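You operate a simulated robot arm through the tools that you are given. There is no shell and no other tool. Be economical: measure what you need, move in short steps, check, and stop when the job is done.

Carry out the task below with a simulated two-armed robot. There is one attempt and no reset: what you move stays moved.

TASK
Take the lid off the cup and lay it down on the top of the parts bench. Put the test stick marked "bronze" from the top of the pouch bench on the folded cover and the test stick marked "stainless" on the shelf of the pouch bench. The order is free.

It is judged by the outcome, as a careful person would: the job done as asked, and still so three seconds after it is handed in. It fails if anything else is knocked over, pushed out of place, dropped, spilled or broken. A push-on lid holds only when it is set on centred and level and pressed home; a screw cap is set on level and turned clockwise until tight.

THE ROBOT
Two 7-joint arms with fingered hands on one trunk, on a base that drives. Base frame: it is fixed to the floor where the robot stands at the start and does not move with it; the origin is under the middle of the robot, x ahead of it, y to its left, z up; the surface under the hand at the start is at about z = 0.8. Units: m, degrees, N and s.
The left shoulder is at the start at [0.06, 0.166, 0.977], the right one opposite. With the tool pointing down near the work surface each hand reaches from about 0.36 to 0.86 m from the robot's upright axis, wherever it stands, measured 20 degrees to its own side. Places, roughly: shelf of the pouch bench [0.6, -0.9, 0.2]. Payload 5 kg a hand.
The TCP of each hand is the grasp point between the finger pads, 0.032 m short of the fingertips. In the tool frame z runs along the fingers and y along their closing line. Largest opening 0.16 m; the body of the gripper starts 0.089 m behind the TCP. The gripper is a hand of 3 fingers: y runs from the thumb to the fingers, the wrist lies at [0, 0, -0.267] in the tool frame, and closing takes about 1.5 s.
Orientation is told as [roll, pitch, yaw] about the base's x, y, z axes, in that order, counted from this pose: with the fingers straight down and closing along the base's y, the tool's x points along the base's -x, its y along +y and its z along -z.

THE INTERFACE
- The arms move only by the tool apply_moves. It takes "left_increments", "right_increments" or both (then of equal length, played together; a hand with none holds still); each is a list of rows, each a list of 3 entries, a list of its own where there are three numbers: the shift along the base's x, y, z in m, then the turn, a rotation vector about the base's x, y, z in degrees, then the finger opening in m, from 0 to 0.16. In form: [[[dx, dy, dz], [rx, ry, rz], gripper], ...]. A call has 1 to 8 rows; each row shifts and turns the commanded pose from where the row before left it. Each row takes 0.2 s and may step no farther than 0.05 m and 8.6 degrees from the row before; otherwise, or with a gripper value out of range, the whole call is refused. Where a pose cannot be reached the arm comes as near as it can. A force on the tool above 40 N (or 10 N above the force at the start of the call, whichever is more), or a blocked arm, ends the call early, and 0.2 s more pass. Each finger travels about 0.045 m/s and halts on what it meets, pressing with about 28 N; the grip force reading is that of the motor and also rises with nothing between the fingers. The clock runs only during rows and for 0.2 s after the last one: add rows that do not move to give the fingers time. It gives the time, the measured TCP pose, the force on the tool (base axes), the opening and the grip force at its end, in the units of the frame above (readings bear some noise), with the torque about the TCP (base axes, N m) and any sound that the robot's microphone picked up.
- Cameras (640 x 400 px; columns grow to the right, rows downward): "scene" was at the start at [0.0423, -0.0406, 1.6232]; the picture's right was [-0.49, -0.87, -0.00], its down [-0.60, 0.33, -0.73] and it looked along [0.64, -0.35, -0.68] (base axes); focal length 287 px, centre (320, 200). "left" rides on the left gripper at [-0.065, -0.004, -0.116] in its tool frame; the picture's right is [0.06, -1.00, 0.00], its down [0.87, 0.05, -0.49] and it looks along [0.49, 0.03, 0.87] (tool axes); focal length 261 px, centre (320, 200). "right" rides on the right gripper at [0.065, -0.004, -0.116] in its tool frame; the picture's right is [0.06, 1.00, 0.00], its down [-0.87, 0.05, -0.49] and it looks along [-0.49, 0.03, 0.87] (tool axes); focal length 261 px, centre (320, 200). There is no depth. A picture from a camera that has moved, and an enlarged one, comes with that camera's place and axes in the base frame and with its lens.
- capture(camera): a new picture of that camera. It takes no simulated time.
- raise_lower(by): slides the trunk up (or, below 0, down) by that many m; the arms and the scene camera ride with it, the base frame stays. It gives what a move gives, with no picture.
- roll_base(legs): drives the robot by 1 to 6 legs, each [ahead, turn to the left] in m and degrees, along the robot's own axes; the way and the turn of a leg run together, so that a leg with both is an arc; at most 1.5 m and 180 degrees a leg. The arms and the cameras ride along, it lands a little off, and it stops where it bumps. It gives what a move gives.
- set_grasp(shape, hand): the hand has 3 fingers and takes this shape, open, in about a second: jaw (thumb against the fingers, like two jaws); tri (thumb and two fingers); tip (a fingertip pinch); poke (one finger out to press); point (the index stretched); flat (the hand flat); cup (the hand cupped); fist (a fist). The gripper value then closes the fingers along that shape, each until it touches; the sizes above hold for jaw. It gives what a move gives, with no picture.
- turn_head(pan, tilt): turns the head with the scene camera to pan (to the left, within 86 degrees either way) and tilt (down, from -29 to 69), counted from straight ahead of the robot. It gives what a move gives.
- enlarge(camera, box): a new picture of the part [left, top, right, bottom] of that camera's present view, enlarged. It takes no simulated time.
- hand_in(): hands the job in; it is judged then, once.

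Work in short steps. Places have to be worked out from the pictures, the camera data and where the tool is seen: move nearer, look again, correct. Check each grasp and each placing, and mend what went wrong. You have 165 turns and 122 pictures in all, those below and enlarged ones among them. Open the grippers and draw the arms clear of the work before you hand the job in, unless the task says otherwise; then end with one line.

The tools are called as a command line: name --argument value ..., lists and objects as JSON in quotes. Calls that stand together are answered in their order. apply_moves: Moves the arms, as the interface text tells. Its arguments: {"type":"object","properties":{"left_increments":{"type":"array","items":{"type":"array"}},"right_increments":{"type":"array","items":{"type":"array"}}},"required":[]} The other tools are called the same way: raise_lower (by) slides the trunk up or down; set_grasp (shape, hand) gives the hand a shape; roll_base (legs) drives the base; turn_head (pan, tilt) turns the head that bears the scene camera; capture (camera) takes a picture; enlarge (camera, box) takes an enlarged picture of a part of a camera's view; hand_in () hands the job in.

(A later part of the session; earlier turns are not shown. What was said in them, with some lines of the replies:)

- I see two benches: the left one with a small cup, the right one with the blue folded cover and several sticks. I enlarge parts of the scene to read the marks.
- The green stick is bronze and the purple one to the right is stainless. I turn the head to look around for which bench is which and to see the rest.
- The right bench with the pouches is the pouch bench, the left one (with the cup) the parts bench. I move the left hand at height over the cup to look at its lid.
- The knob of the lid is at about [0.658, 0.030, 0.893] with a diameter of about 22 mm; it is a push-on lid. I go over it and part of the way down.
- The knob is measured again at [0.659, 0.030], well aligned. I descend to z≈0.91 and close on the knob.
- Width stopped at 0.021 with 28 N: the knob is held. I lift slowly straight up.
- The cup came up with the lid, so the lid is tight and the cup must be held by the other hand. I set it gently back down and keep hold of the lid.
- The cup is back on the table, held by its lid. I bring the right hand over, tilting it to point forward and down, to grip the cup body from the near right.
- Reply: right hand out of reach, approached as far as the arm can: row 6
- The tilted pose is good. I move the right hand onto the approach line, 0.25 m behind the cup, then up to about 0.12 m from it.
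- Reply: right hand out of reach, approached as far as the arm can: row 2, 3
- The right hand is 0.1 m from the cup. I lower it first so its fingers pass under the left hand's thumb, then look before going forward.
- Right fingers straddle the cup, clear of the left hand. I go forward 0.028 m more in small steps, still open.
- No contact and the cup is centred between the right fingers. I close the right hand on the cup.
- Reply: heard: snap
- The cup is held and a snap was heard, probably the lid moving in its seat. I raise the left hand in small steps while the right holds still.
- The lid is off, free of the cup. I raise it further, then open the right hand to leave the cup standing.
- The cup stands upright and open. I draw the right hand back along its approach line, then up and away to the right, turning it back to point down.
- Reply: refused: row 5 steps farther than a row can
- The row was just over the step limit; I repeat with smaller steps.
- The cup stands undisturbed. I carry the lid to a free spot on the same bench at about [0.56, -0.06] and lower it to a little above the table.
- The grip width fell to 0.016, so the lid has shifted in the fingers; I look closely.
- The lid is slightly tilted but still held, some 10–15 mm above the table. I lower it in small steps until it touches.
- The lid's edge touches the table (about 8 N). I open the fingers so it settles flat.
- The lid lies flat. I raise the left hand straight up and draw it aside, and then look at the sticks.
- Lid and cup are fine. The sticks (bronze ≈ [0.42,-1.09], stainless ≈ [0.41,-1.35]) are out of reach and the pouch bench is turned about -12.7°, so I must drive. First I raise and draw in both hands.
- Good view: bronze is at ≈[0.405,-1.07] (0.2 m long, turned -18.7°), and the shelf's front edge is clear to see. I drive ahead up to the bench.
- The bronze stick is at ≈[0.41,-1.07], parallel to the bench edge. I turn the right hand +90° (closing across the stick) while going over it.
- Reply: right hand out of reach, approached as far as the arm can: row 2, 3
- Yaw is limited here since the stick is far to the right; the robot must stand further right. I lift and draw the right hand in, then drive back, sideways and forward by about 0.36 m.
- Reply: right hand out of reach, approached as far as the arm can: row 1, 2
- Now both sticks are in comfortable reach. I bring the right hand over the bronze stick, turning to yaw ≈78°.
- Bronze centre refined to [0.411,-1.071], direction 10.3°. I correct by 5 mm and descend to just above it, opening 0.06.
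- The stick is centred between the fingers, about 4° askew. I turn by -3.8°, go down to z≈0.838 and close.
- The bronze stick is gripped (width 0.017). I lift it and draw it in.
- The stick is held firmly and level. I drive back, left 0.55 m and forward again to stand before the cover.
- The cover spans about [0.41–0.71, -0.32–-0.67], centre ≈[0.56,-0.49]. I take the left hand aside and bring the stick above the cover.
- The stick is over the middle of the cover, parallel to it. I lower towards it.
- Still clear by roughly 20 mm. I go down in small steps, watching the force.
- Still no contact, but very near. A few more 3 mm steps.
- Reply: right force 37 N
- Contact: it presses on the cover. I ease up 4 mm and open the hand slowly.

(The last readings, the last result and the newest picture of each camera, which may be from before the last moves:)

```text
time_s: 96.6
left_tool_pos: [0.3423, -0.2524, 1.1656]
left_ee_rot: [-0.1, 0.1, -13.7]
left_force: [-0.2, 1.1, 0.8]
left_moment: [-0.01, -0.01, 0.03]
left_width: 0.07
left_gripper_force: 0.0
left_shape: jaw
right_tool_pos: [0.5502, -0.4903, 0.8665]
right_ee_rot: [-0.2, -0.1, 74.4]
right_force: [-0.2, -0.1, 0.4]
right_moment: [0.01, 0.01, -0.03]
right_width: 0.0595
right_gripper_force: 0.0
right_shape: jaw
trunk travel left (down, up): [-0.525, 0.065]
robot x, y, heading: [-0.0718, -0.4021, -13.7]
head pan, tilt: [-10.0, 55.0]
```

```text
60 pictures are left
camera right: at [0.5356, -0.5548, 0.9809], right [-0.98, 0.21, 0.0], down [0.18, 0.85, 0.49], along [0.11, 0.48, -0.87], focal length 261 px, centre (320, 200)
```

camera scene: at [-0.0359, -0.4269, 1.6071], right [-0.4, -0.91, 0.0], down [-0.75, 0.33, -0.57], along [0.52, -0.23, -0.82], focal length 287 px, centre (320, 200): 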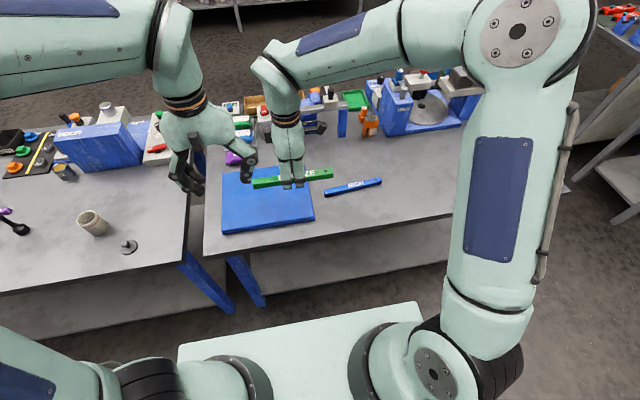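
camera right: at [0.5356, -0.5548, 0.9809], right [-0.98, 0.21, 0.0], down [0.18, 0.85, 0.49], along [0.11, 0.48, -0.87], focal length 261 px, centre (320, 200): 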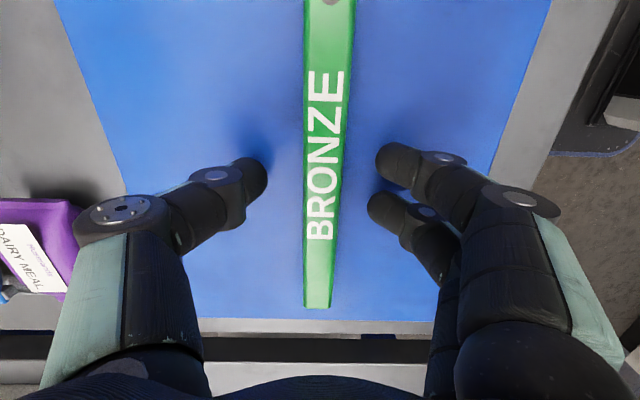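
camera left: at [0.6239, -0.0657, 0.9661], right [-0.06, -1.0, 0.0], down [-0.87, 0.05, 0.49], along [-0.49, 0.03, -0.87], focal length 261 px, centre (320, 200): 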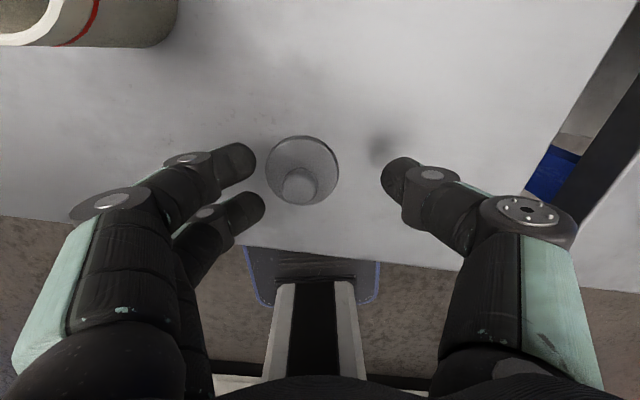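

Bronze lies on the cover. I raise the hand, draw it in, turn the yaw back, and drive right to the stainless stick.

apply_moves --right_increments '[[[0, 0, 0.03], [0, 0, 0], 0.06], [[0, 0, 0.045], [0, 0, 0], 0.06], [[0, 0, 0.045], [0, 0, 0], 0.06], [[0, 0, 0.045], [0, 0, 0], 0.06], [[0, 0, 0.04], [0, 0, 0], 0.06], [[-0.03, -0.025, 0.02], [0, 0, -8], 0.06], [[-0.03, -0.03, 0.01], [0, 0, -8], 0.06], [[-0.03, -0.03, 0.01], [0, 0, -8], 0.06]]'

apply_moves --right_increments '[[[-0.03, -0.03, 0], [0, 0, -8.5], 0.06], [[-0.03, -0.03, 0], [0, 0, -8.5], 0.06], [[0, -0.03, 0], [0, 0, -8.5], 0.06], [[0, -0.03, 0], [0, 0, -8.5], 0.06], [[0, 0, 0], [0, 0, -8.5], 0.06], [[0, 0, 0], [0, 0, -8.5], 0.06], [[0, 0, 0], [0, 0, -8.5], 0.06], [[0, 0, 0], [0, 0, 0], 0.06]]'

capture --camera "scene"

roll_base --legs '[[-0.27, 0], [0, -90], [0.6, 0], [0, 91], [0.25, 0]]'

turn_head --pan -30 --tilt 50

capture --camera "scene"

capture --camera "right"

```text
time_s: 98.4
left_tool_pos: [0.3409, -0.2541, 1.1648]
left_ee_rot: [0.2, 0.1, -13.8]
left_force: [-0.1, -0.4, -0.3]
left_moment: [0.02, -0.02, 0.01]
left_width: 0.0698
left_gripper_force: 0.2
left_shape: jaw
right_tool_pos: [0.459, -0.5771, 1.111]
right_ee_rot: [-0.3, -0.2, 50.2]
right_force: [-0.6, -0.5, 0.3]
right_moment: [0.02, -0.01, 0.01]
right_width: 0.0595
right_gripper_force: 0.0
right_shape: jaw
trunk travel left (down, up): [-0.525, 0.065]
robot x, y, heading: [-0.0716, -0.4084, -13.8]
head pan, tilt: [-10.0, 55.0]
```

```text
time_s: 100.2
left_tool_pos: [0.3419, -0.2529, 1.1656]
left_ee_rot: [0.0, -0.1, -13.8]
left_force: [0.1, 0.3, 0.4]
left_moment: [-0.01, 0.03, 0.0]
left_width: 0.0697
left_gripper_force: 0.1
left_shape: jaw
right_tool_pos: [0.3995, -0.6947, 1.1102]
right_ee_rot: [-0.3, -0.1, -9.2]
right_force: [-0.3, -0.6, -0.5]
right_moment: [0.0, 0.0, 0.04]
right_width: 0.0597
right_gripper_force: 0.0
right_shape: jaw
trunk travel left (down, up): [-0.525, 0.065]
robot x, y, heading: [-0.0744, -0.4048, -13.8]
head pan, tilt: [-10.0, 55.0]
```

```text
59 pictures are left
camera scene: at [-0.0362, -0.4268, 1.6071], right [-0.4, -0.91, 0.0], down [-0.75, 0.33, -0.57], along [0.52, -0.23, -0.82], focal length 287 px, centre (320, 200)
```

scene: 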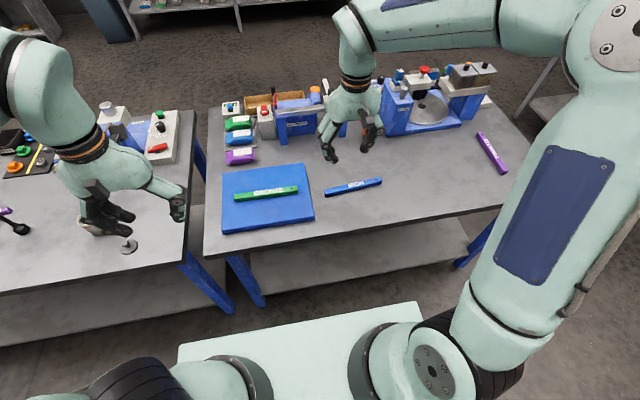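

```text
time_s: 114.5
left_tool_pos: [0.1828, -0.812, 1.1658]
left_ee_rot: [0.0, 0.2, -12.5]
left_force: [0.5, 0.0, 1.0]
left_moment: [-0.02, 0.06, -0.02]
left_width: 0.0698
left_gripper_force: 0.0
left_shape: jaw
right_tool_pos: [0.2503, -1.2522, 1.1096]
right_ee_rot: [-0.3, 0.0, -8.0]
right_force: [0.0, 0.3, -0.5]
right_moment: [-0.01, 0.01, -0.01]
right_width: 0.0597
right_gripper_force: 0.1
right_shape: jaw
trunk travel left (down, up): [-0.525, 0.065]
robot x, y, heading: [-0.2302, -0.9707, -12.2]
head pan, tilt: [-10.0, 55.0]
```

```text
time_s: 115.3
left_tool_pos: [0.1833, -0.8115, 1.1649]
left_ee_rot: [0.0, 0.0, -12.5]
left_force: [0.7, 0.3, 0.0]
left_moment: [0.0, -0.02, 0.03]
left_width: 0.0701
left_gripper_force: 0.1
left_shape: jaw
right_tool_pos: [0.2493, -1.253, 1.1102]
right_ee_rot: [-0.3, -0.1, -7.9]
right_force: [-0.3, 0.8, 0.7]
right_moment: [-0.04, 0.03, 0.03]
right_width: 0.0597
right_gripper_force: 0.0
right_shape: jaw
trunk travel left (down, up): [-0.525, 0.065]
robot x, y, heading: [-0.2248, -0.9728, -12.3]
head pan, tilt: [-30.0, 50.0]
```

```text
58 pictures are left
camera scene: at [-0.2012, -1.0178, 1.6136], right [-0.68, -0.74, 0.0], down [-0.56, 0.52, -0.64], along [0.47, -0.43, -0.77], focal length 287 px, centre (320, 200)
```

scene: 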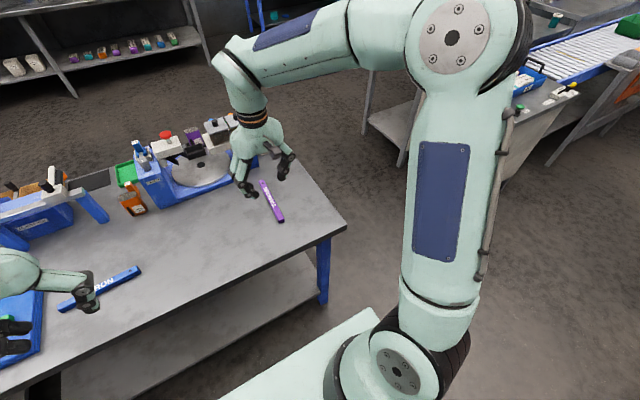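

```text
57 pictures are left
camera right: at [0.1853, -1.2478, 1.2258], right [0.07, 1.0, 0.0], down [0.87, -0.06, 0.49], along [0.49, -0.04, -0.87], focal length 261 px, centre (320, 200)
```

right: 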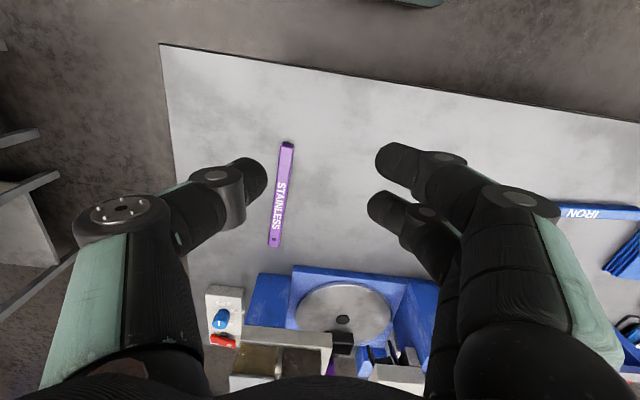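

Stainless is centred at ≈[0.413,-1.339], direction -14.8°. I bring the right hand over it, aligned, and go down part-way.

apply_moves --right_increments '[[[0.035, -0.018, 0], [0, 0, -2], 0.06], [[0.035, -0.018, 0], [0, 0, -2], 0.06], [[0.035, -0.018, 0], [0, 0, -2], 0.06], [[0.035, -0.018, -0.01], [0, 0, -0.8], 0.06], [[0.024, -0.015, -0.04], [0, 0, 0], 0.06], [[0, 0, -0.045], [0, 0, 0], 0.06], [[0, 0, -0.045], [0, 0, 0], 0.06], [[0, 0, -0.04], [0, 0, 0], 0.06]]'

apply_moves --right_increments '[[[0, 0, -0.04], [0, 0, 0], 0.06], [[0, 0, -0.025], [0, 0, 0], 0.06], [[0, 0, 0], [0, 0, 0], 0.06]]'

capture --camera "right"

```text
time_s: 117.1
left_tool_pos: [0.1819, -0.8118, 1.1648]
left_ee_rot: [0.1, 0.0, -12.5]
left_force: [0.0, 0.5, -0.1]
left_moment: [0.0, 0.02, -0.02]
left_width: 0.0698
left_gripper_force: 0.1
left_shape: jaw
right_tool_pos: [0.4139, -1.3401, 0.93]
right_ee_rot: [-0.3, -0.2, -14.6]
right_force: [0.3, -0.1, 0.9]
right_moment: [0.01, 0.05, 0.03]
right_width: 0.0599
right_gripper_force: 0.0
right_shape: jaw
trunk travel left (down, up): [-0.525, 0.065]
robot x, y, heading: [-0.225, -0.9702, -12.8]
head pan, tilt: [-30.0, 50.0]
```

```text
time_s: 117.9
left_tool_pos: [0.1831, -0.8117, 1.1659]
left_ee_rot: [0.0, 0.0, -12.5]
left_force: [0.4, -1.0, 0.8]
left_moment: [-0.04, 0.01, -0.02]
left_width: 0.0696
left_gripper_force: 0.1
left_shape: jaw
right_tool_pos: [0.4138, -1.3413, 0.865]
right_ee_rot: [-0.1, -0.1, -14.8]
right_force: [0.1, 0.7, 0.4]
right_moment: [-0.01, 0.01, 0.0]
right_width: 0.0597
right_gripper_force: 0.0
right_shape: jaw
trunk travel left (down, up): [-0.525, 0.065]
robot x, y, heading: [-0.2255, -0.9767, -12.7]
head pan, tilt: [-30.0, 50.0]
```

```text
56 pictures are left
camera right: at [0.3503, -1.3279, 0.9805], right [0.19, 0.98, 0.0], down [0.85, -0.17, 0.49], along [0.48, -0.1, -0.87], focal length 261 px, centre (320, 200)
```

right: 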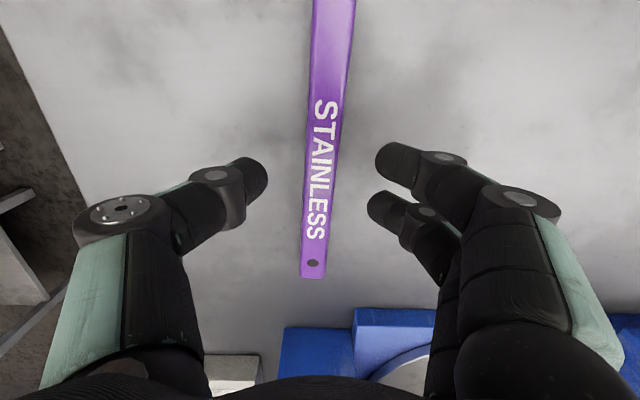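

Centred, with a few degrees of skew as before. I turn -3°, go down to z≈0.84 and close.

apply_moves --right_increments '[[[0, 0, -0.014], [0, 0, -3], 0.06], [[0, 0, -0.012], [0, 0, 0], 0.06], [[0, 0, 0], [0, 0, 0], 0.045], [[0, 0, 0], [0, 0, 0], 0.03], [[0, 0, 0], [0, 0, 0], 0.015], [[0, 0, 0], [0, 0, 0], 0.01], [[0, 0, 0], [0, 0, 0], 0.01]]'

apply_moves --right_increments '[[[0, 0, 0.02], [0, 0, 0], 0.01], [[0, 0, 0.04], [0, 0, 0], 0.01], [[0, 0, 0.045], [0, 0, 0], 0.01], [[0, 0, 0.045], [0, 0, 0], 0.01], [[0, 0, 0.045], [0, 0, 0], 0.01]]'

capture --camera "right"

```text
time_s: 119.5
left_tool_pos: [0.183, -0.811, 1.1662]
left_ee_rot: [0.0, 0.0, -12.5]
left_force: [-0.3, 0.1, 0.8]
left_moment: [0.02, 0.0, 0.02]
left_width: 0.0697
left_gripper_force: 0.2
left_shape: jaw
right_tool_pos: [0.4138, -1.3407, 0.8398]
right_ee_rot: [-0.4, -0.1, -17.6]
right_force: [0.1, 0.0, 0.8]
right_moment: [-0.01, 0.01, -0.01]
right_width: 0.0169
right_gripper_force: 28.1
right_shape: jaw
trunk travel left (down, up): [-0.525, 0.065]
robot x, y, heading: [-0.2301, -0.9741, -12.3]
head pan, tilt: [-30.0, 50.0]
```

```text
time_s: 120.7
left_tool_pos: [0.1831, -0.8111, 1.1659]
left_ee_rot: [0.0, 0.0, -12.4]
left_force: [0.0, 0.5, 0.8]
left_moment: [-0.02, -0.03, 0.01]
left_width: 0.07
left_gripper_force: 0.1
left_shape: jaw
right_tool_pos: [0.4144, -1.3391, 1.033]
right_ee_rot: [-0.3, -0.1, -17.6]
right_force: [-0.3, 0.0, -1.6]
right_moment: [-0.02, 0.01, 0.02]
right_width: 0.0166
right_gripper_force: 28.3
right_shape: jaw
trunk travel left (down, up): [-0.525, 0.065]
robot x, y, heading: [-0.2275, -0.9768, -12.4]
head pan, tilt: [-30.0, 50.0]
```

```text
55 pictures are left
camera right: at [0.3517, -1.3226, 1.1492], right [0.24, 0.97, -0.01], down [0.84, -0.21, 0.49], along [0.48, -0.12, -0.87], focal length 261 px, centre (320, 200)
```

right: 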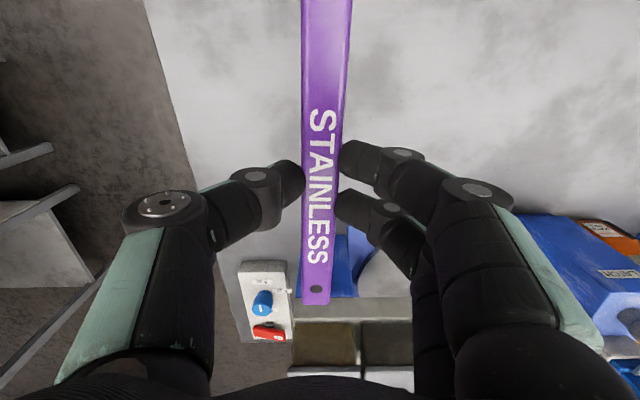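

Stainless is held. I draw the hand in, then back away from the bench before lowering the trunk.

apply_moves --right_increments '[[[-0.0346, 0.028, 0], [0, 0, 1], 0.01], [[-0.0346, 0.028, 0], [0, 0, 1], 0.01], [[-0.0346, 0.028, 0], [0, 0, 1], 0.01], [[-0.0346, 0.028, 0], [0, 0, 1], 0.01], [[-0.0346, 0.028, 0], [0, 0, 1], 0.01], [[0, 0, 0], [0, 0, 0], 0.01]]'

roll_base --legs '[[-0.3, 0]]'

turn_head --pan -10 --tilt 50

capture --camera "scene"

```text
time_s: 122.1
left_tool_pos: [0.1831, -0.8126, 1.165]
left_ee_rot: [0.0, 0.0, -12.5]
left_force: [0.1, 0.5, -0.7]
left_moment: [0.01, 0.03, -0.02]
left_width: 0.07
left_gripper_force: 0.1
left_shape: jaw
right_tool_pos: [0.2409, -1.199, 1.0321]
right_ee_rot: [-0.1, -0.1, -12.7]
right_force: [-0.3, -0.7, -0.7]
right_moment: [0.0, -0.03, 0.03]
right_width: 0.0166
right_gripper_force: 28.1
right_shape: jaw
trunk travel left (down, up): [-0.525, 0.065]
robot x, y, heading: [-0.2273, -0.9697, -12.6]
head pan, tilt: [-30.0, 50.0]
```

```text
time_s: 124.1
left_tool_pos: [-0.1116, -0.7447, 1.1669]
left_ee_rot: [0.0, 0.0, -12.2]
left_force: [-0.6, 0.3, -0.7]
left_moment: [0.02, -0.03, -0.02]
left_width: 0.0698
left_gripper_force: 0.0
left_shape: jaw
right_tool_pos: [-0.0531, -1.1325, 1.0332]
right_ee_rot: [-0.3, -0.3, -12.6]
right_force: [0.2, 1.4, -1.2]
right_moment: [0.01, -0.03, 0.03]
right_width: 0.0167
right_gripper_force: 27.7
right_shape: jaw
trunk travel left (down, up): [-0.525, 0.065]
robot x, y, heading: [-0.5201, -0.9059, -12.3]
head pan, tilt: [-30.0, 50.0]
```

```text
time_s: 125.0
left_tool_pos: [-0.1117, -0.7449, 1.1645]
left_ee_rot: [0.0, 0.0, -12.3]
left_force: [-0.1, 0.0, -1.1]
left_moment: [-0.03, 0.01, -0.02]
left_width: 0.0697
left_gripper_force: 0.1
left_shape: jaw
right_tool_pos: [-0.0524, -1.1321, 1.033]
right_ee_rot: [-0.3, -0.1, -12.3]
right_force: [0.6, 0.1, -1.6]
right_moment: [0.03, -0.03, 0.0]
right_width: 0.0168
right_gripper_force: 28.4
right_shape: jaw
trunk travel left (down, up): [-0.525, 0.065]
robot x, y, heading: [-0.5206, -0.9097, -12.5]
head pan, tilt: [-10.0, 50.0]
```

```text
54 pictures are left
camera scene: at [-0.4806, -0.93, 1.6136], right [-0.38, -0.92, 0.0], down [-0.71, 0.29, -0.64], along [0.59, -0.25, -0.77], focal length 287 px, centre (320, 200)
```

scene: 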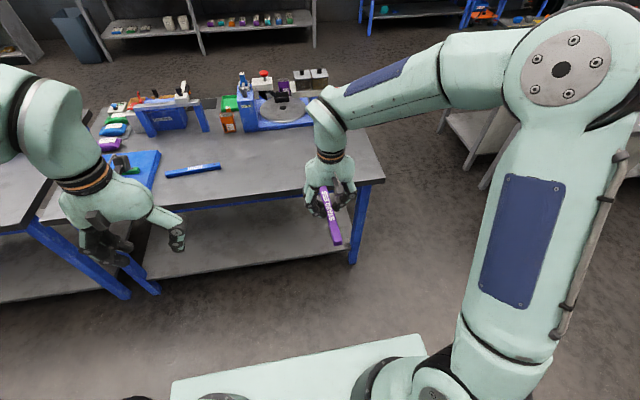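

The robot is clear of the bench. I lower the trunk by 0.5 m.

raise_lower --by -0.3

raise_lower --by -0.2

turn_head --pan -10 --tilt 35

capture --camera "scene"

capture --camera "right"

```text
time_s: 128.0
left_tool_pos: [-0.1115, -0.7456, 0.8652]
left_ee_rot: [0.1, -0.1, -12.3]
left_force: [0.3, -1.4, 0.8]
left_moment: [0.03, 0.0, 0.0]
left_width: 0.0699
left_gripper_force: 0.0
left_shape: jaw
right_tool_pos: [-0.0516, -1.1327, 0.7317]
right_ee_rot: [-0.3, 0.0, -12.3]
right_force: [-0.7, -0.3, -0.7]
right_moment: [0.01, -0.01, 0.01]
right_width: 0.0168
right_gripper_force: 28.1
right_shape: jaw
trunk travel left (down, up): [-0.225, 0.365]
robot x, y, heading: [-0.5247, -0.9056, -12.4]
head pan, tilt: [-10.0, 50.0]
```

```text
time_s: 130.1
left_tool_pos: [-0.1117, -0.744, 0.6654]
left_ee_rot: [0.0, 0.0, -12.3]
left_force: [0.2, -0.1, -0.5]
left_moment: [-0.01, 0.01, 0.01]
left_width: 0.0698
left_gripper_force: 0.0
left_shape: jaw
right_tool_pos: [-0.0519, -1.1322, 0.5337]
right_ee_rot: [-0.3, -0.2, -12.4]
right_force: [-0.1, -0.1, -1.6]
right_moment: [0.02, 0.02, 0.0]
right_width: 0.0169
right_gripper_force: 28.2
right_shape: jaw
trunk travel left (down, up): [-0.025, 0.565]
robot x, y, heading: [-0.5206, -0.906, -12.3]
head pan, tilt: [-10.0, 50.0]
```

```text
time_s: 130.9
left_tool_pos: [-0.1107, -0.7456, 0.6647]
left_ee_rot: [0.1, -0.1, -12.3]
left_force: [-0.6, 0.1, -0.5]
left_moment: [-0.02, 0.01, -0.03]
left_width: 0.0701
left_gripper_force: 0.0
left_shape: jaw
right_tool_pos: [-0.0522, -1.1318, 0.5325]
right_ee_rot: [-0.3, -0.2, -12.6]
right_force: [0.6, -0.5, -0.6]
right_moment: [0.02, 0.02, 0.03]
right_width: 0.0164
right_gripper_force: 28.2
right_shape: jaw
trunk travel left (down, up): [-0.025, 0.565]
robot x, y, heading: [-0.5231, -0.9069, -12.4]
head pan, tilt: [-10.0, 35.0]
```

```text
53 pictures are left
camera scene: at [-0.4703, -0.9342, 1.1353], right [-0.38, -0.92, 0.0], down [-0.53, 0.22, -0.82], along [0.76, -0.31, -0.57], focal length 287 px, centre (320, 200)
```

scene: 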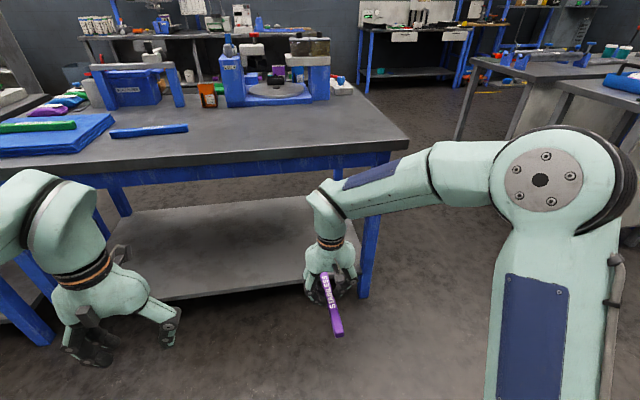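

```text
52 pictures are left
camera right: at [-0.1158, -1.1226, 0.6486], right [0.15, 0.99, 0.0], down [0.86, -0.13, 0.49], along [0.49, -0.08, -0.87], focal length 261 px, centre (320, 200)
```

right: 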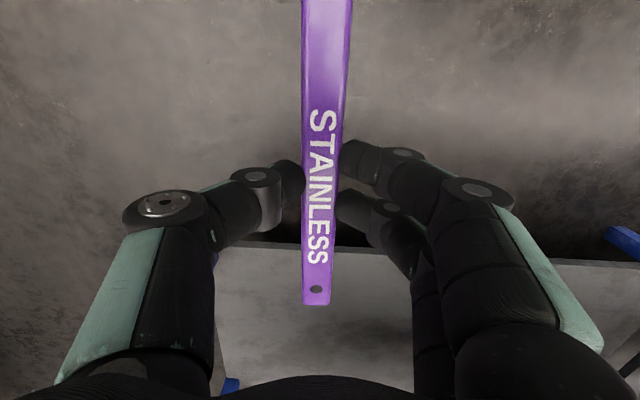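

The shelf is empty and clear; its front edge is at n≈0.51 from the origin along the bench normal, and a rail hangs under the top to z≈0.70. I turn the stick parallel to the bench (yaw +88°) so the hand can then tilt about the stick's axis.

apply_moves --right_increments '[[[0, 0, 0], [0, 0, 8], 0.01], [[0, 0, 0], [0, 0, 8], 0.01], [[0, 0, 0], [0, 0, 8], 0.01], [[0, 0, 0], [0, 0, 8], 0.01], [[0, 0, 0], [0, 0, 8], 0.01], [[0, 0, 0], [0, 0, 8], 0.01], [[0, 0, 0], [0, 0, 8], 0.01], [[0, 0, 0], [0, 0, 8], 0.01]]'

apply_moves --right_increments '[[[0, 0, 0], [0, 0, 8], 0.01], [[0, 0, 0], [0, 0, 8], 0.01], [[0, 0, 0], [0, 0, 8], 0.01], [[0, 0, 0], [0, 0, 0], 0.01]]'

capture --camera "scene"

```text
time_s: 132.7
left_tool_pos: [-0.111, -0.7447, 0.6657]
left_ee_rot: [0.0, 0.0, -12.3]
left_force: [0.1, 0.7, 0.7]
left_moment: [-0.01, 0.02, 0.01]
left_width: 0.0697
left_gripper_force: 0.0
left_shape: jaw
right_tool_pos: [-0.0524, -1.1316, 0.5344]
right_ee_rot: [-0.2, -0.2, 51.7]
right_force: [-0.3, 0.5, -1.0]
right_moment: [0.02, 0.01, 0.01]
right_width: 0.0163
right_gripper_force: 28.0
right_shape: jaw
trunk travel left (down, up): [-0.025, 0.565]
robot x, y, heading: [-0.5236, -0.9065, -12.6]
head pan, tilt: [-10.0, 35.0]
```

```text
time_s: 133.7
left_tool_pos: [-0.1117, -0.7453, 0.6658]
left_ee_rot: [0.1, 0.0, -12.3]
left_force: [0.0, 0.2, -0.5]
left_moment: [-0.01, -0.01, 0.0]
left_width: 0.0698
left_gripper_force: 0.0
left_shape: jaw
right_tool_pos: [-0.0513, -1.1329, 0.5328]
right_ee_rot: [-0.3, -0.1, 75.6]
right_force: [-0.5, 0.3, -1.2]
right_moment: [-0.02, 0.02, 0.02]
right_width: 0.0167
right_gripper_force: 27.8
right_shape: jaw
trunk travel left (down, up): [-0.025, 0.565]
robot x, y, heading: [-0.5218, -0.9042, -12.2]
head pan, tilt: [-10.0, 35.0]
```

```text
51 pictures are left
camera scene: at [-0.4703, -0.9342, 1.1353], right [-0.38, -0.92, 0.0], down [-0.53, 0.22, -0.82], along [0.76, -0.31, -0.57], focal length 287 px, centre (320, 200)
```

scene: 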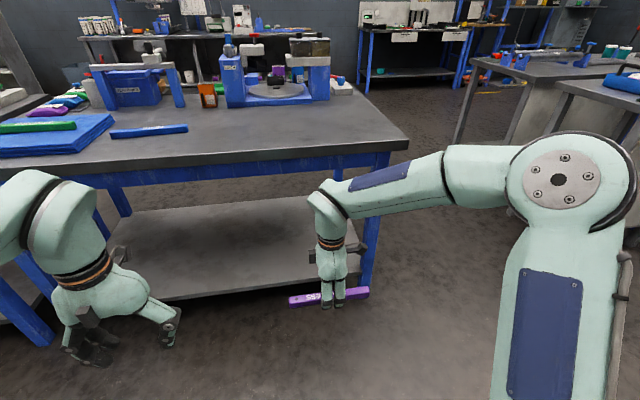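

I tilt the hand 30° forward about the stick's axis while lowering to z≈0.35 and shifting a bit left, away from the bench leg.

apply_moves --right_increments '[[[0.003, 0.012, -0.036], [-1.87, -7.27, 0], 0.01], [[0.003, 0.012, -0.036], [-1.87, -7.27, 0], 0.01], [[0.003, 0.012, -0.036], [-1.87, -7.27, 0], 0.01], [[0.003, 0.012, -0.036], [-1.87, -7.27, 0], 0.01], [[0.003, 0.012, -0.036], [0, 0, 0], 0.01], [[0, 0, 0], [0, 0, 0], 0.01]]'

capture --camera "scene"

capture --camera "right"

```text
time_s: 135.1
left_tool_pos: [-0.1127, -0.7452, 0.6651]
left_ee_rot: [0.0, 0.0, -12.4]
left_force: [0.9, 0.1, -0.5]
left_moment: [0.0, -0.02, 0.0]
left_width: 0.0698
left_gripper_force: 0.1
left_shape: jaw
right_tool_pos: [-0.0382, -1.0732, 0.353]
right_ee_rot: [-30.2, -0.2, 75.6]
right_force: [0.5, 0.0, -0.8]
right_moment: [-0.03, 0.04, 0.03]
right_width: 0.0165
right_gripper_force: 28.0
right_shape: jaw
trunk travel left (down, up): [-0.025, 0.565]
robot x, y, heading: [-0.5248, -0.9052, -12.3]
head pan, tilt: [-10.0, 35.0]
```

```text
50 pictures are left
camera scene: at [-0.4703, -0.9341, 1.1353], right [-0.38, -0.92, 0.0], down [-0.53, 0.22, -0.82], along [0.76, -0.31, -0.57], focal length 287 px, centre (320, 200)
```

scene: 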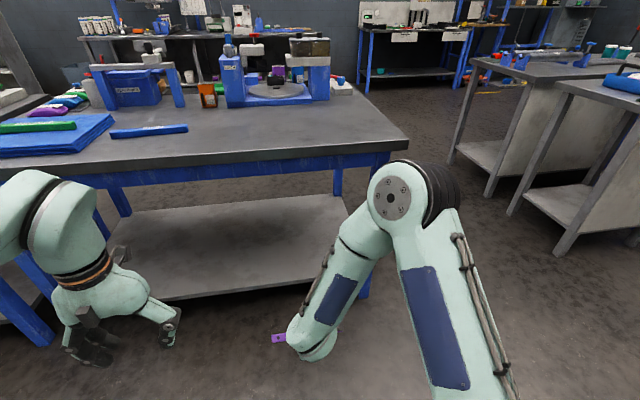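

```text
49 pictures are left
camera right: at [-0.1061, -1.1238, 0.4544], right [-0.85, 0.16, -0.5], down [-0.07, 0.91, 0.4], along [0.52, 0.37, -0.77], focal length 261 px, centre (320, 200)
```

right: 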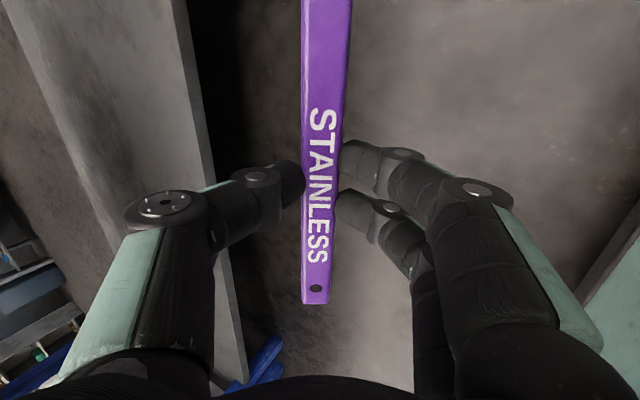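

The tilted pose is fine. I drive ahead 0.2 m so that the hand comes just before the shelf.

roll_base --legs '[[0.2, 0]]'

capture --camera "scene"

capture --camera "right"

```text
time_s: 136.7
left_tool_pos: [0.0823, -0.7893, 0.6656]
left_ee_rot: [0.0, -0.1, -12.6]
left_force: [0.6, -0.4, -0.1]
left_moment: [-0.01, -0.01, 0.02]
left_width: 0.07
left_gripper_force: 0.0
left_shape: jaw
right_tool_pos: [0.1567, -1.1175, 0.3534]
right_ee_rot: [-30.3, -0.2, 75.6]
right_force: [-0.2, -0.9, -1.1]
right_moment: [0.02, 0.02, -0.02]
right_width: 0.0164
right_gripper_force: 27.7
right_shape: jaw
trunk travel left (down, up): [-0.025, 0.565]
robot x, y, heading: [-0.3264, -0.9514, -12.6]
head pan, tilt: [-10.0, 35.0]
```

```text
48 pictures are left
camera scene: at [-0.2757, -0.9771, 1.1353], right [-0.38, -0.92, 0.0], down [-0.53, 0.22, -0.82], along [0.76, -0.31, -0.57], focal length 287 px, centre (320, 200)
```

scene: 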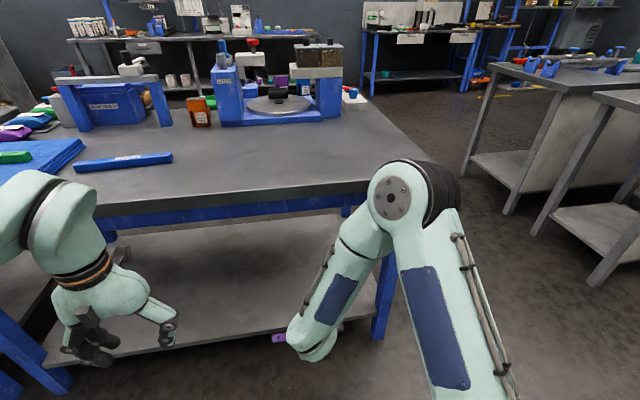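

```text
47 pictures are left
camera right: at [0.0885, -1.1672, 0.4548], right [-0.85, 0.16, -0.5], down [-0.07, 0.91, 0.4], along [0.52, 0.37, -0.77], focal length 261 px, centre (320, 200)
```

right: 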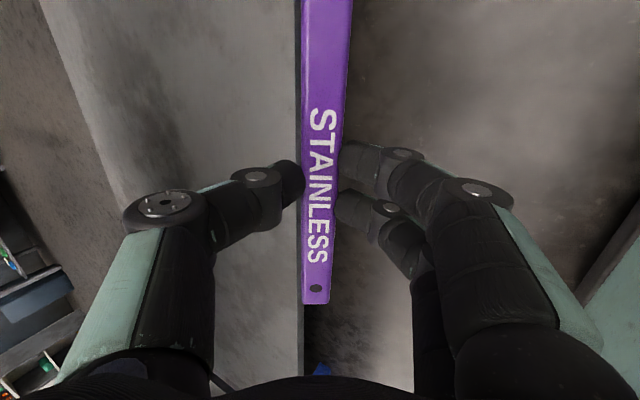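

The shelf's front edge is at n≈0.51 and the stick at n≈0.40. I reach forward 0.185 m over the shelf at this height.

apply_moves --right_increments '[[[0.036, -0.008, 0], [0, 0, 0], 0.01], [[0.036, -0.008, 0], [0, 0, 0], 0.01], [[0.036, -0.008, 0], [0, 0, 0], 0.01], [[0.036, -0.008, 0], [0, 0, 0], 0.01], [[0.036, -0.008, 0], [0, 0, 0], 0.01], [[0, 0, 0], [0, 0, 0], 0.01]]'

capture --camera "scene"

capture --camera "right"

```text
time_s: 138.1
left_tool_pos: [0.0845, -0.7887, 0.665]
left_ee_rot: [-0.1, 0.0, -12.4]
left_force: [0.1, 0.0, -0.1]
left_moment: [0.02, -0.04, 0.0]
left_width: 0.0696
left_gripper_force: 0.1
left_shape: jaw
right_tool_pos: [0.3367, -1.1554, 0.3535]
right_ee_rot: [-30.3, 0.0, 75.6]
right_force: [-0.3, -0.2, -1.2]
right_moment: [-0.01, 0.02, 0.02]
right_width: 0.0164
right_gripper_force: 28.0
right_shape: jaw
trunk travel left (down, up): [-0.025, 0.565]
robot x, y, heading: [-0.3241, -0.9493, -12.5]
head pan, tilt: [-10.0, 35.0]
```

```text
46 pictures are left
camera scene: at [-0.2756, -0.9771, 1.1353], right [-0.38, -0.92, 0.0], down [-0.53, 0.22, -0.82], along [0.76, -0.31, -0.57], focal length 287 px, centre (320, 200)
```

scene: 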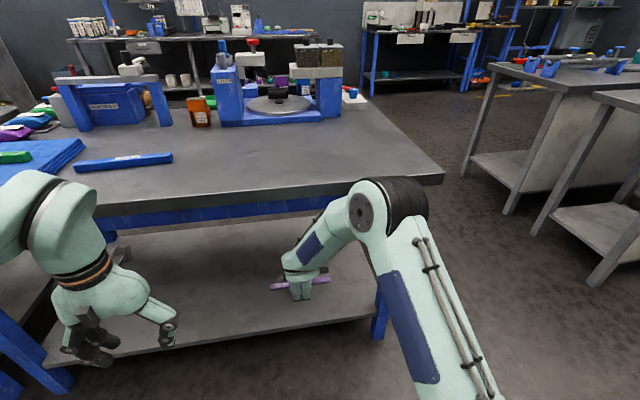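

```text
45 pictures are left
camera right: at [0.2682, -1.2065, 0.4551], right [-0.85, 0.16, -0.5], down [-0.07, 0.91, 0.4], along [0.52, 0.37, -0.77], focal length 261 px, centre (320, 200)
```

right: 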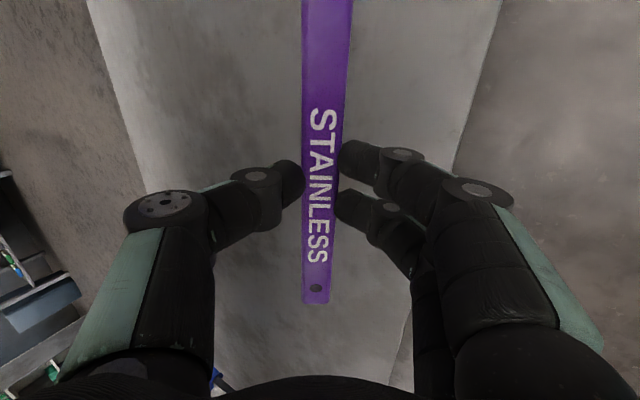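

The stick is over the shelf, about 6 cm in from its front edge. I go 15 mm further in and lower to z≈0.265.

apply_moves --right_increments '[[[0.015, -0.003, -0.02], [0, 0, 0], 0.01], [[0, 0, -0.03], [0, 0, 0], 0.01], [[0, 0, -0.025], [0, 0, 0], 0.01], [[0, 0, -0.015], [0, 0, 0], 0.01], [[0, 0, 0], [0, 0, 0], 0.01]]'

capture --camera "scene"

capture --camera "right"

```text
time_s: 139.3
left_tool_pos: [0.0839, -0.7891, 0.6659]
left_ee_rot: [0.0, 0.1, -12.4]
left_force: [0.1, 0.2, -0.7]
left_moment: [-0.02, -0.01, -0.03]
left_width: 0.0698
left_gripper_force: 0.1
left_shape: jaw
right_tool_pos: [0.3523, -1.1596, 0.2626]
right_ee_rot: [-30.3, -0.2, 75.7]
right_force: [0.3, -0.3, -1.0]
right_moment: [0.02, 0.0, 0.0]
right_width: 0.0166
right_gripper_force: 28.2
right_shape: jaw
trunk travel left (down, up): [-0.025, 0.565]
robot x, y, heading: [-0.3283, -0.952, -12.3]
head pan, tilt: [-10.0, 35.0]
```

```text
44 pictures are left
camera scene: at [-0.2756, -0.9771, 1.1353], right [-0.38, -0.92, 0.0], down [-0.53, 0.22, -0.82], along [0.76, -0.31, -0.57], focal length 287 px, centre (320, 200)
```

scene: 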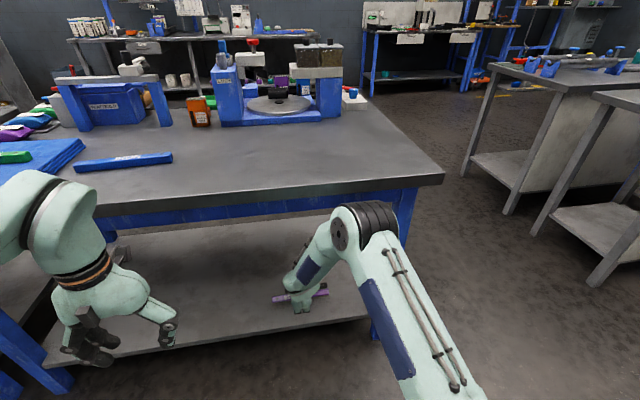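

```text
43 pictures are left
camera right: at [0.2833, -1.2102, 0.3648], right [-0.85, 0.16, -0.5], down [-0.07, 0.91, 0.4], along [0.52, 0.37, -0.77], focal length 261 px, centre (320, 200)
```

right: 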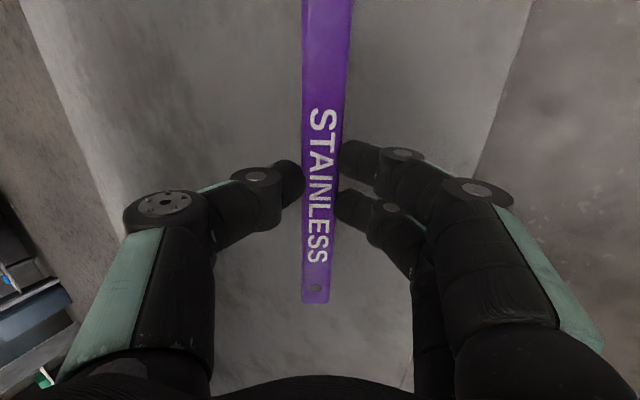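

Nearly there; the stick is 7 cm inside the edge. I lower in small steps watching the force.

apply_moves --right_increments '[[[0, 0, -0.005], [0, 0, 0], 0.01], [[0, 0, -0.005], [0, 0, 0], 0.01], [[0, 0, -0.004], [0, 0, 0], 0.01], [[0, 0, -0.003], [0, 0, 0], 0.01], [[0, 0, 0], [0, 0, 0], 0.01]]'

enlarge --camera "scene" --box '[250, 250, 350, 330]'

```text
time_s: 140.5
left_tool_pos: [0.0831, -0.7881, 0.6655]
left_ee_rot: [0.0, 0.0, -12.4]
left_force: [0.3, -0.1, 0.2]
left_moment: [0.03, 0.02, 0.01]
left_width: 0.0699
left_gripper_force: 0.1
left_shape: jaw
right_tool_pos: [0.3531, -1.1596, 0.2461]
right_ee_rot: [-30.3, -0.1, 75.7]
right_force: [0.2, -1.0, -0.4]
right_moment: [-0.02, -0.04, 0.0]
right_width: 0.0164
right_gripper_force: 28.3
right_shape: jaw
trunk travel left (down, up): [-0.025, 0.565]
robot x, y, heading: [-0.3286, -0.951, -12.5]
head pan, tilt: [-10.0, 35.0]
```

```text
5.00 times, centred on (300, 290) of scene
camera zoom: at [-0.2756, -0.9771, 1.1353], right [-0.38, -0.92, 0.0], down [-0.53, 0.22, -0.82], along [0.76, -0.31, -0.57], focal length 1437 px, centre (420, -250)
```

zoom: 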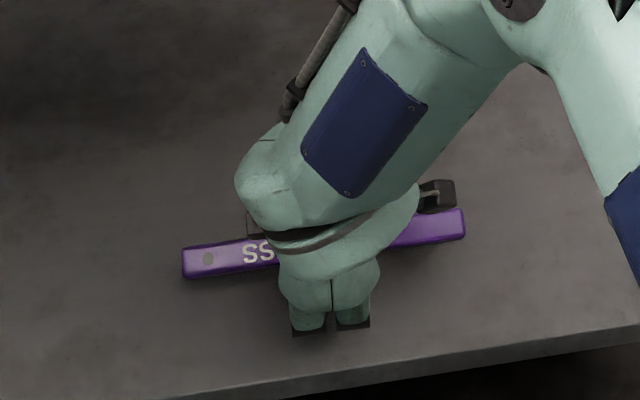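

No contact yet; I continue down in small steps.

apply_moves --right_increments '[[[0, 0, -0.004], [0, 0, 0], 0.01], [[0, 0, -0.003], [0, 0, 0], 0.01], [[0, 0, -0.003], [0, 0, 0], 0.01], [[0, 0, 0], [0, 0, 0], 0.01]]'

```text
time_s: 141.5
left_tool_pos: [0.0825, -0.7883, 0.665]
left_ee_rot: [0.0, 0.0, -12.4]
left_force: [-0.4, -0.5, -0.6]
left_moment: [-0.01, 0.0, 0.0]
left_width: 0.0699
left_gripper_force: 0.1
left_shape: jaw
right_tool_pos: [0.3515, -1.1604, 0.2356]
right_ee_rot: [-30.2, -0.1, 75.5]
right_force: [0.3, 0.3, -1.0]
right_moment: [0.01, 0.0, 0.04]
right_width: 0.0164
right_gripper_force: 27.9
right_shape: jaw
trunk travel left (down, up): [-0.025, 0.565]
robot x, y, heading: [-0.326, -0.947, -12.4]
head pan, tilt: [-10.0, 35.0]
```

apply_moves --right_increments '[[[0, 0, -0.003], [0, 0, 0], 0.01], [[0, 0, -0.003], [0, 0, 0], 0.01], [[0, 0, -0.003], [0, 0, 0], 0.01], [[0, 0, 0], [0, 0, 0], 0.01]]'

enlarge --camera "scene" --box '[260, 260, 350, 332]'

```text
time_s: 142.5
left_tool_pos: [0.0837, -0.7885, 0.6646]
left_ee_rot: [0.0, 0.1, -12.3]
left_force: [-0.8, -0.1, 1.0]
left_moment: [-0.01, 0.0, -0.03]
left_width: 0.0698
left_gripper_force: 0.1
left_shape: jaw
right_tool_pos: [0.3514, -1.1596, 0.2271]
right_ee_rot: [-30.3, -0.1, 75.6]
right_force: [0.0, -0.4, -0.4]
right_moment: [-0.01, 0.02, -0.02]
right_width: 0.0166
right_gripper_force: 28.3
right_shape: jaw
trunk travel left (down, up): [-0.025, 0.565]
robot x, y, heading: [-0.3294, -0.9526, -12.5]
head pan, tilt: [-10.0, 35.0]
```

```text
5.56 times, centred on (305, 296) of scene
camera zoom: at [-0.2756, -0.9771, 1.1353], right [-0.38, -0.92, 0.0], down [-0.53, 0.22, -0.82], along [0.76, -0.31, -0.57], focal length 1596 px, centre (403, -333)
```

zoom: 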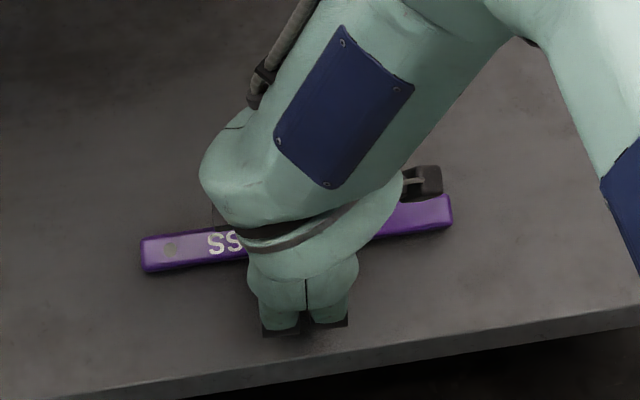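

Still free; the shelf lies a bit lower than 0.2. I continue.

apply_moves --right_increments '[[[0, 0, -0.003], [0, 0, 0], 0.01], [[0, 0, -0.003], [0, 0, 0], 0.01], [[0, 0, -0.003], [0, 0, 0], 0.01], [[0, 0, -0.002], [0, 0, 0], 0.01], [[0, 0, 0], [0, 0, 0], 0.01]]'

capture --camera "right"

```text
time_s: 143.7
left_tool_pos: [0.0823, -0.788, 0.6654]
left_ee_rot: [0.0, -0.2, -12.3]
left_force: [1.1, -0.1, -0.3]
left_moment: [0.01, -0.01, 0.0]
left_width: 0.0698
left_gripper_force: 0.2
left_shape: jaw
right_tool_pos: [0.3531, -1.1588, 0.2183]
right_ee_rot: [-30.6, -0.1, 75.7]
right_force: [-2.2, -0.5, 30.7]
right_moment: [-0.03, -0.22, -0.01]
right_width: 0.0199
right_gripper_force: 28.1
right_shape: jaw
trunk travel left (down, up): [-0.025, 0.565]
robot x, y, heading: [-0.328, -0.9482, -12.4]
head pan, tilt: [-10.0, 35.0]
```

```text
40 pictures are left
camera right: at [0.2841, -1.21, 0.3198], right [-0.85, 0.16, -0.51], down [-0.07, 0.91, 0.4], along [0.53, 0.37, -0.76], focal length 261 px, centre (320, 200)
```

right: 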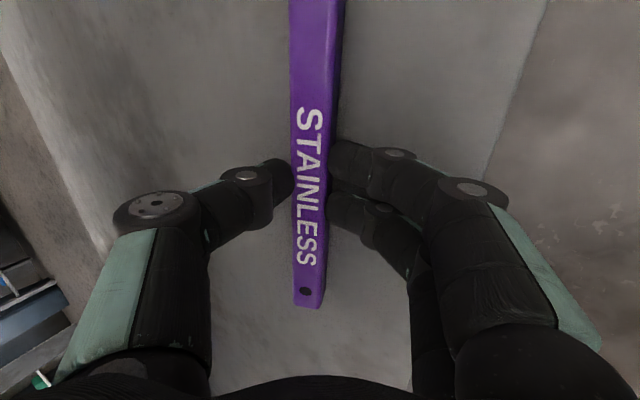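

Contact with the shelf. I ease up 4 mm and open slowly while rising slightly, since the near fingers move downward as they open.

apply_moves --right_increments '[[[0, 0, 0.004], [0, 0, 0], 0.014], [[0, 0, 0.001], [0, 0, 0], 0.022], [[0, 0, 0.002], [0, 0, 0], 0.03], [[0, 0, 0.003], [0, 0, 0], 0.04], [[0, 0, 0.003], [0, 0, 0], 0.05], [[0, 0, 0], [0, 0, 0], 0.05], [[0, 0, 0], [0, 0, 0], 0.05]]'

capture --camera "right"

enlarge --camera "scene" --box '[260, 260, 350, 332]'

```text
time_s: 145.3
left_tool_pos: [0.0837, -0.7888, 0.6649]
left_ee_rot: [0.0, -0.1, -12.4]
left_force: [0.1, -0.3, 0.5]
left_moment: [-0.01, 0.0, 0.02]
left_width: 0.0698
left_gripper_force: 0.1
left_shape: jaw
right_tool_pos: [0.3524, -1.1593, 0.2284]
right_ee_rot: [-30.2, -0.1, 75.6]
right_force: [0.9, -0.9, 5.1]
right_moment: [-0.03, 0.02, 0.04]
right_width: 0.0474
right_gripper_force: 0.1
right_shape: jaw
trunk travel left (down, up): [-0.025, 0.565]
robot x, y, heading: [-0.3303, -0.9483, -12.4]
head pan, tilt: [-10.0, 35.0]
```

```text
39 pictures are left
camera right: at [0.2832, -1.2101, 0.3302], right [-0.85, 0.16, -0.5], down [-0.07, 0.91, 0.4], along [0.52, 0.37, -0.77], focal length 261 px, centre (320, 200)
```

right: 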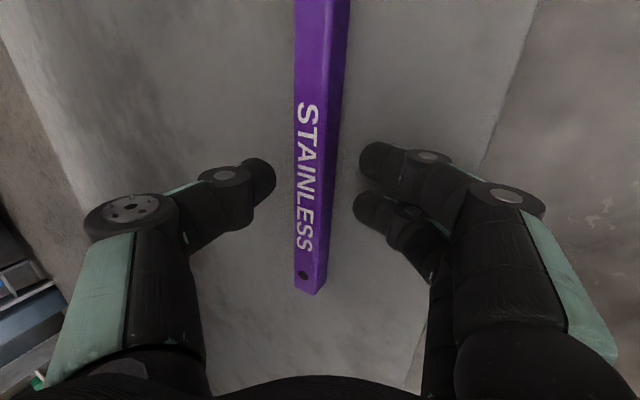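

```text
5.56 times, centred on (305, 296) of scene
camera zoom: at [-0.2759, -0.977, 1.1353], right [-0.38, -0.92, 0.0], down [-0.53, 0.22, -0.82], along [0.76, -0.31, -0.57], focal length 1596 px, centre (403, -333)
```

zoom: 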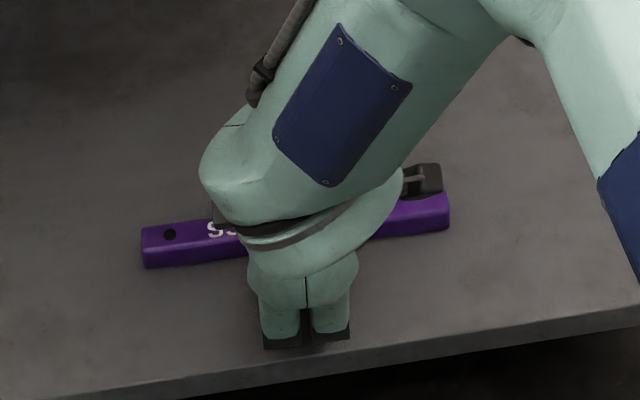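

The stick lies flat on the shelf. I withdraw along the tool's axis, then back out of the bench.

apply_moves --right_increments '[[[-0.0146, 0.0033, 0.026], [0, 0, 0], 0.06], [[-0.0146, 0.0033, 0.026], [0, 0, 0], 0.06], [[-0.0146, 0.0033, 0.026], [0, 0, 0], 0.06], [[-0.02, 0.0045, 0.02], [0, 0, 0], 0.06], [[-0.036, 0.008, 0], [0, 0, 0], 0.06], [[-0.036, 0.008, 0], [0, 0, 0], 0.06], [[-0.036, 0.008, 0], [0, 0, 0], 0.06], [[-0.036, 0.008, 0], [0, 0, 0], 0.06]]'

roll_base --legs '[[-0.25, 0]]'

capture --camera "scene"

```text
time_s: 147.1
left_tool_pos: [0.0824, -0.7881, 0.666]
left_ee_rot: [-0.1, -0.1, -12.4]
left_force: [-0.3, 0.4, 1.0]
left_moment: [0.05, 0.02, -0.01]
left_width: 0.0697
left_gripper_force: 0.0
left_shape: jaw
right_tool_pos: [0.1431, -1.1129, 0.3274]
right_ee_rot: [-30.3, 0.0, 75.6]
right_force: [1.2, -0.4, -0.5]
right_moment: [0.0, 0.02, -0.02]
right_width: 0.0596
right_gripper_force: 0.0
right_shape: jaw
trunk travel left (down, up): [-0.025, 0.565]
robot x, y, heading: [-0.3261, -0.951, -12.5]
head pan, tilt: [-10.0, 35.0]
```

```text
time_s: 148.9
left_tool_pos: [-0.162, -0.7351, 0.6652]
left_ee_rot: [0.0, 0.0, -12.4]
left_force: [0.1, -0.1, 0.5]
left_moment: [-0.01, 0.02, -0.02]
left_width: 0.0699
left_gripper_force: 0.1
left_shape: jaw
right_tool_pos: [-0.1015, -1.0591, 0.3283]
right_ee_rot: [-30.4, -0.1, 75.7]
right_force: [-0.1, 0.4, 0.1]
right_moment: [-0.01, 0.04, -0.01]
right_width: 0.0597
right_gripper_force: 0.1
right_shape: jaw
trunk travel left (down, up): [-0.025, 0.565]
robot x, y, heading: [-0.5719, -0.8954, -12.7]
head pan, tilt: [-10.0, 35.0]
```

```text
37 pictures are left
camera scene: at [-0.5205, -0.923, 1.1353], right [-0.38, -0.92, 0.0], down [-0.53, 0.22, -0.82], along [0.76, -0.31, -0.57], focal length 287 px, centre (320, 200)
```

scene: 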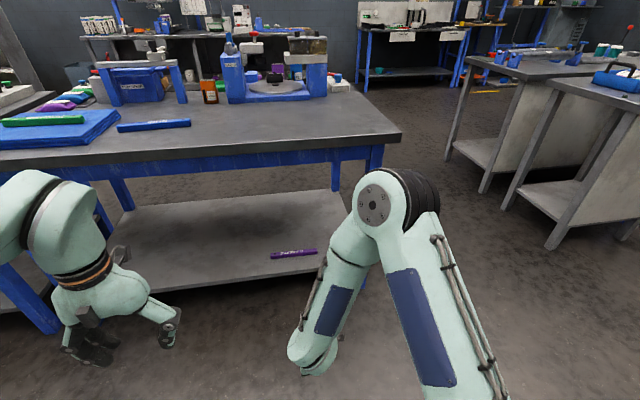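

Stainless lies on the shelf. I raise the trunk and look once more at the cover and the parts bench.

raise_lower --by 0.4

turn_head --pan 40 --tilt 25

capture --camera "scene"

```text
time_s: 152.8
left_tool_pos: [-0.1609, -0.7345, 1.0655]
left_ee_rot: [0.0, 0.0, -12.4]
left_force: [-1.1, -0.1, 0.0]
left_moment: [-0.01, -0.01, -0.01]
left_width: 0.0698
left_gripper_force: 0.0
left_shape: jaw
right_tool_pos: [-0.1023, -1.0596, 0.728]
right_ee_rot: [-30.3, -0.1, 75.5]
right_force: [0.9, 0.0, 0.1]
right_moment: [-0.02, -0.02, 0.05]
right_width: 0.0594
right_gripper_force: 0.0
right_shape: jaw
trunk travel left (down, up): [-0.425, 0.165]
robot x, y, heading: [-0.5734, -0.8953, -12.5]
head pan, tilt: [-10.0, 35.0]
```

```text
time_s: 153.9
left_tool_pos: [-0.1611, -0.7361, 1.0658]
left_ee_rot: [-0.1, 0.0, -12.5]
left_force: [-0.6, -0.2, -0.2]
left_moment: [0.03, 0.02, -0.02]
left_width: 0.0699
left_gripper_force: 0.0
left_shape: jaw
right_tool_pos: [-0.1013, -1.0593, 0.7264]
right_ee_rot: [-30.3, -0.1, 75.6]
right_force: [-0.2, 0.6, 0.1]
right_moment: [-0.01, -0.02, 0.0]
right_width: 0.0597
right_gripper_force: 0.0
right_shape: jaw
trunk travel left (down, up): [-0.425, 0.165]
robot x, y, heading: [-0.574, -0.8984, -12.8]
head pan, tilt: [40.0, 25.0]
```

```text
36 pictures are left
camera scene: at [-0.5202, -0.8468, 1.5511], right [0.46, -0.89, 0.0], down [-0.38, -0.2, -0.91], along [0.8, 0.42, -0.42], focal length 287 px, centre (320, 200)
```

scene: 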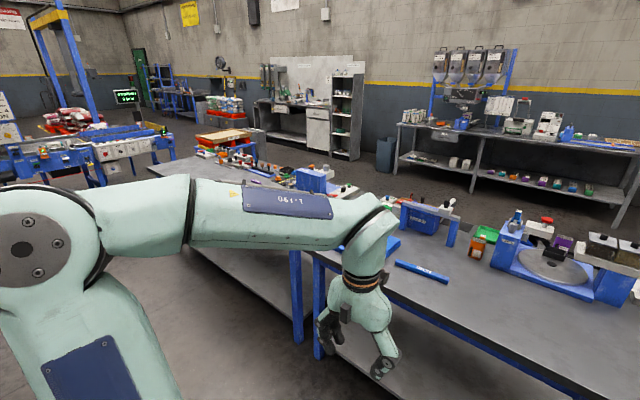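

Lid and cup were last seen in order and nothing has been near them since; the hands are open and clear. I hand in.

hand_in

```text
The job is handed in.
```

The job is handed in: the lid lies flat on the top of the parts bench, the bronze stick is on the folded cover, and the stainless stick is on the shelf of the pouch bench. I last saw the lid and the open cup before placing the stainless stick. My final look at the parts bench was blocked by the left arm, but nothing had gone near them in between.
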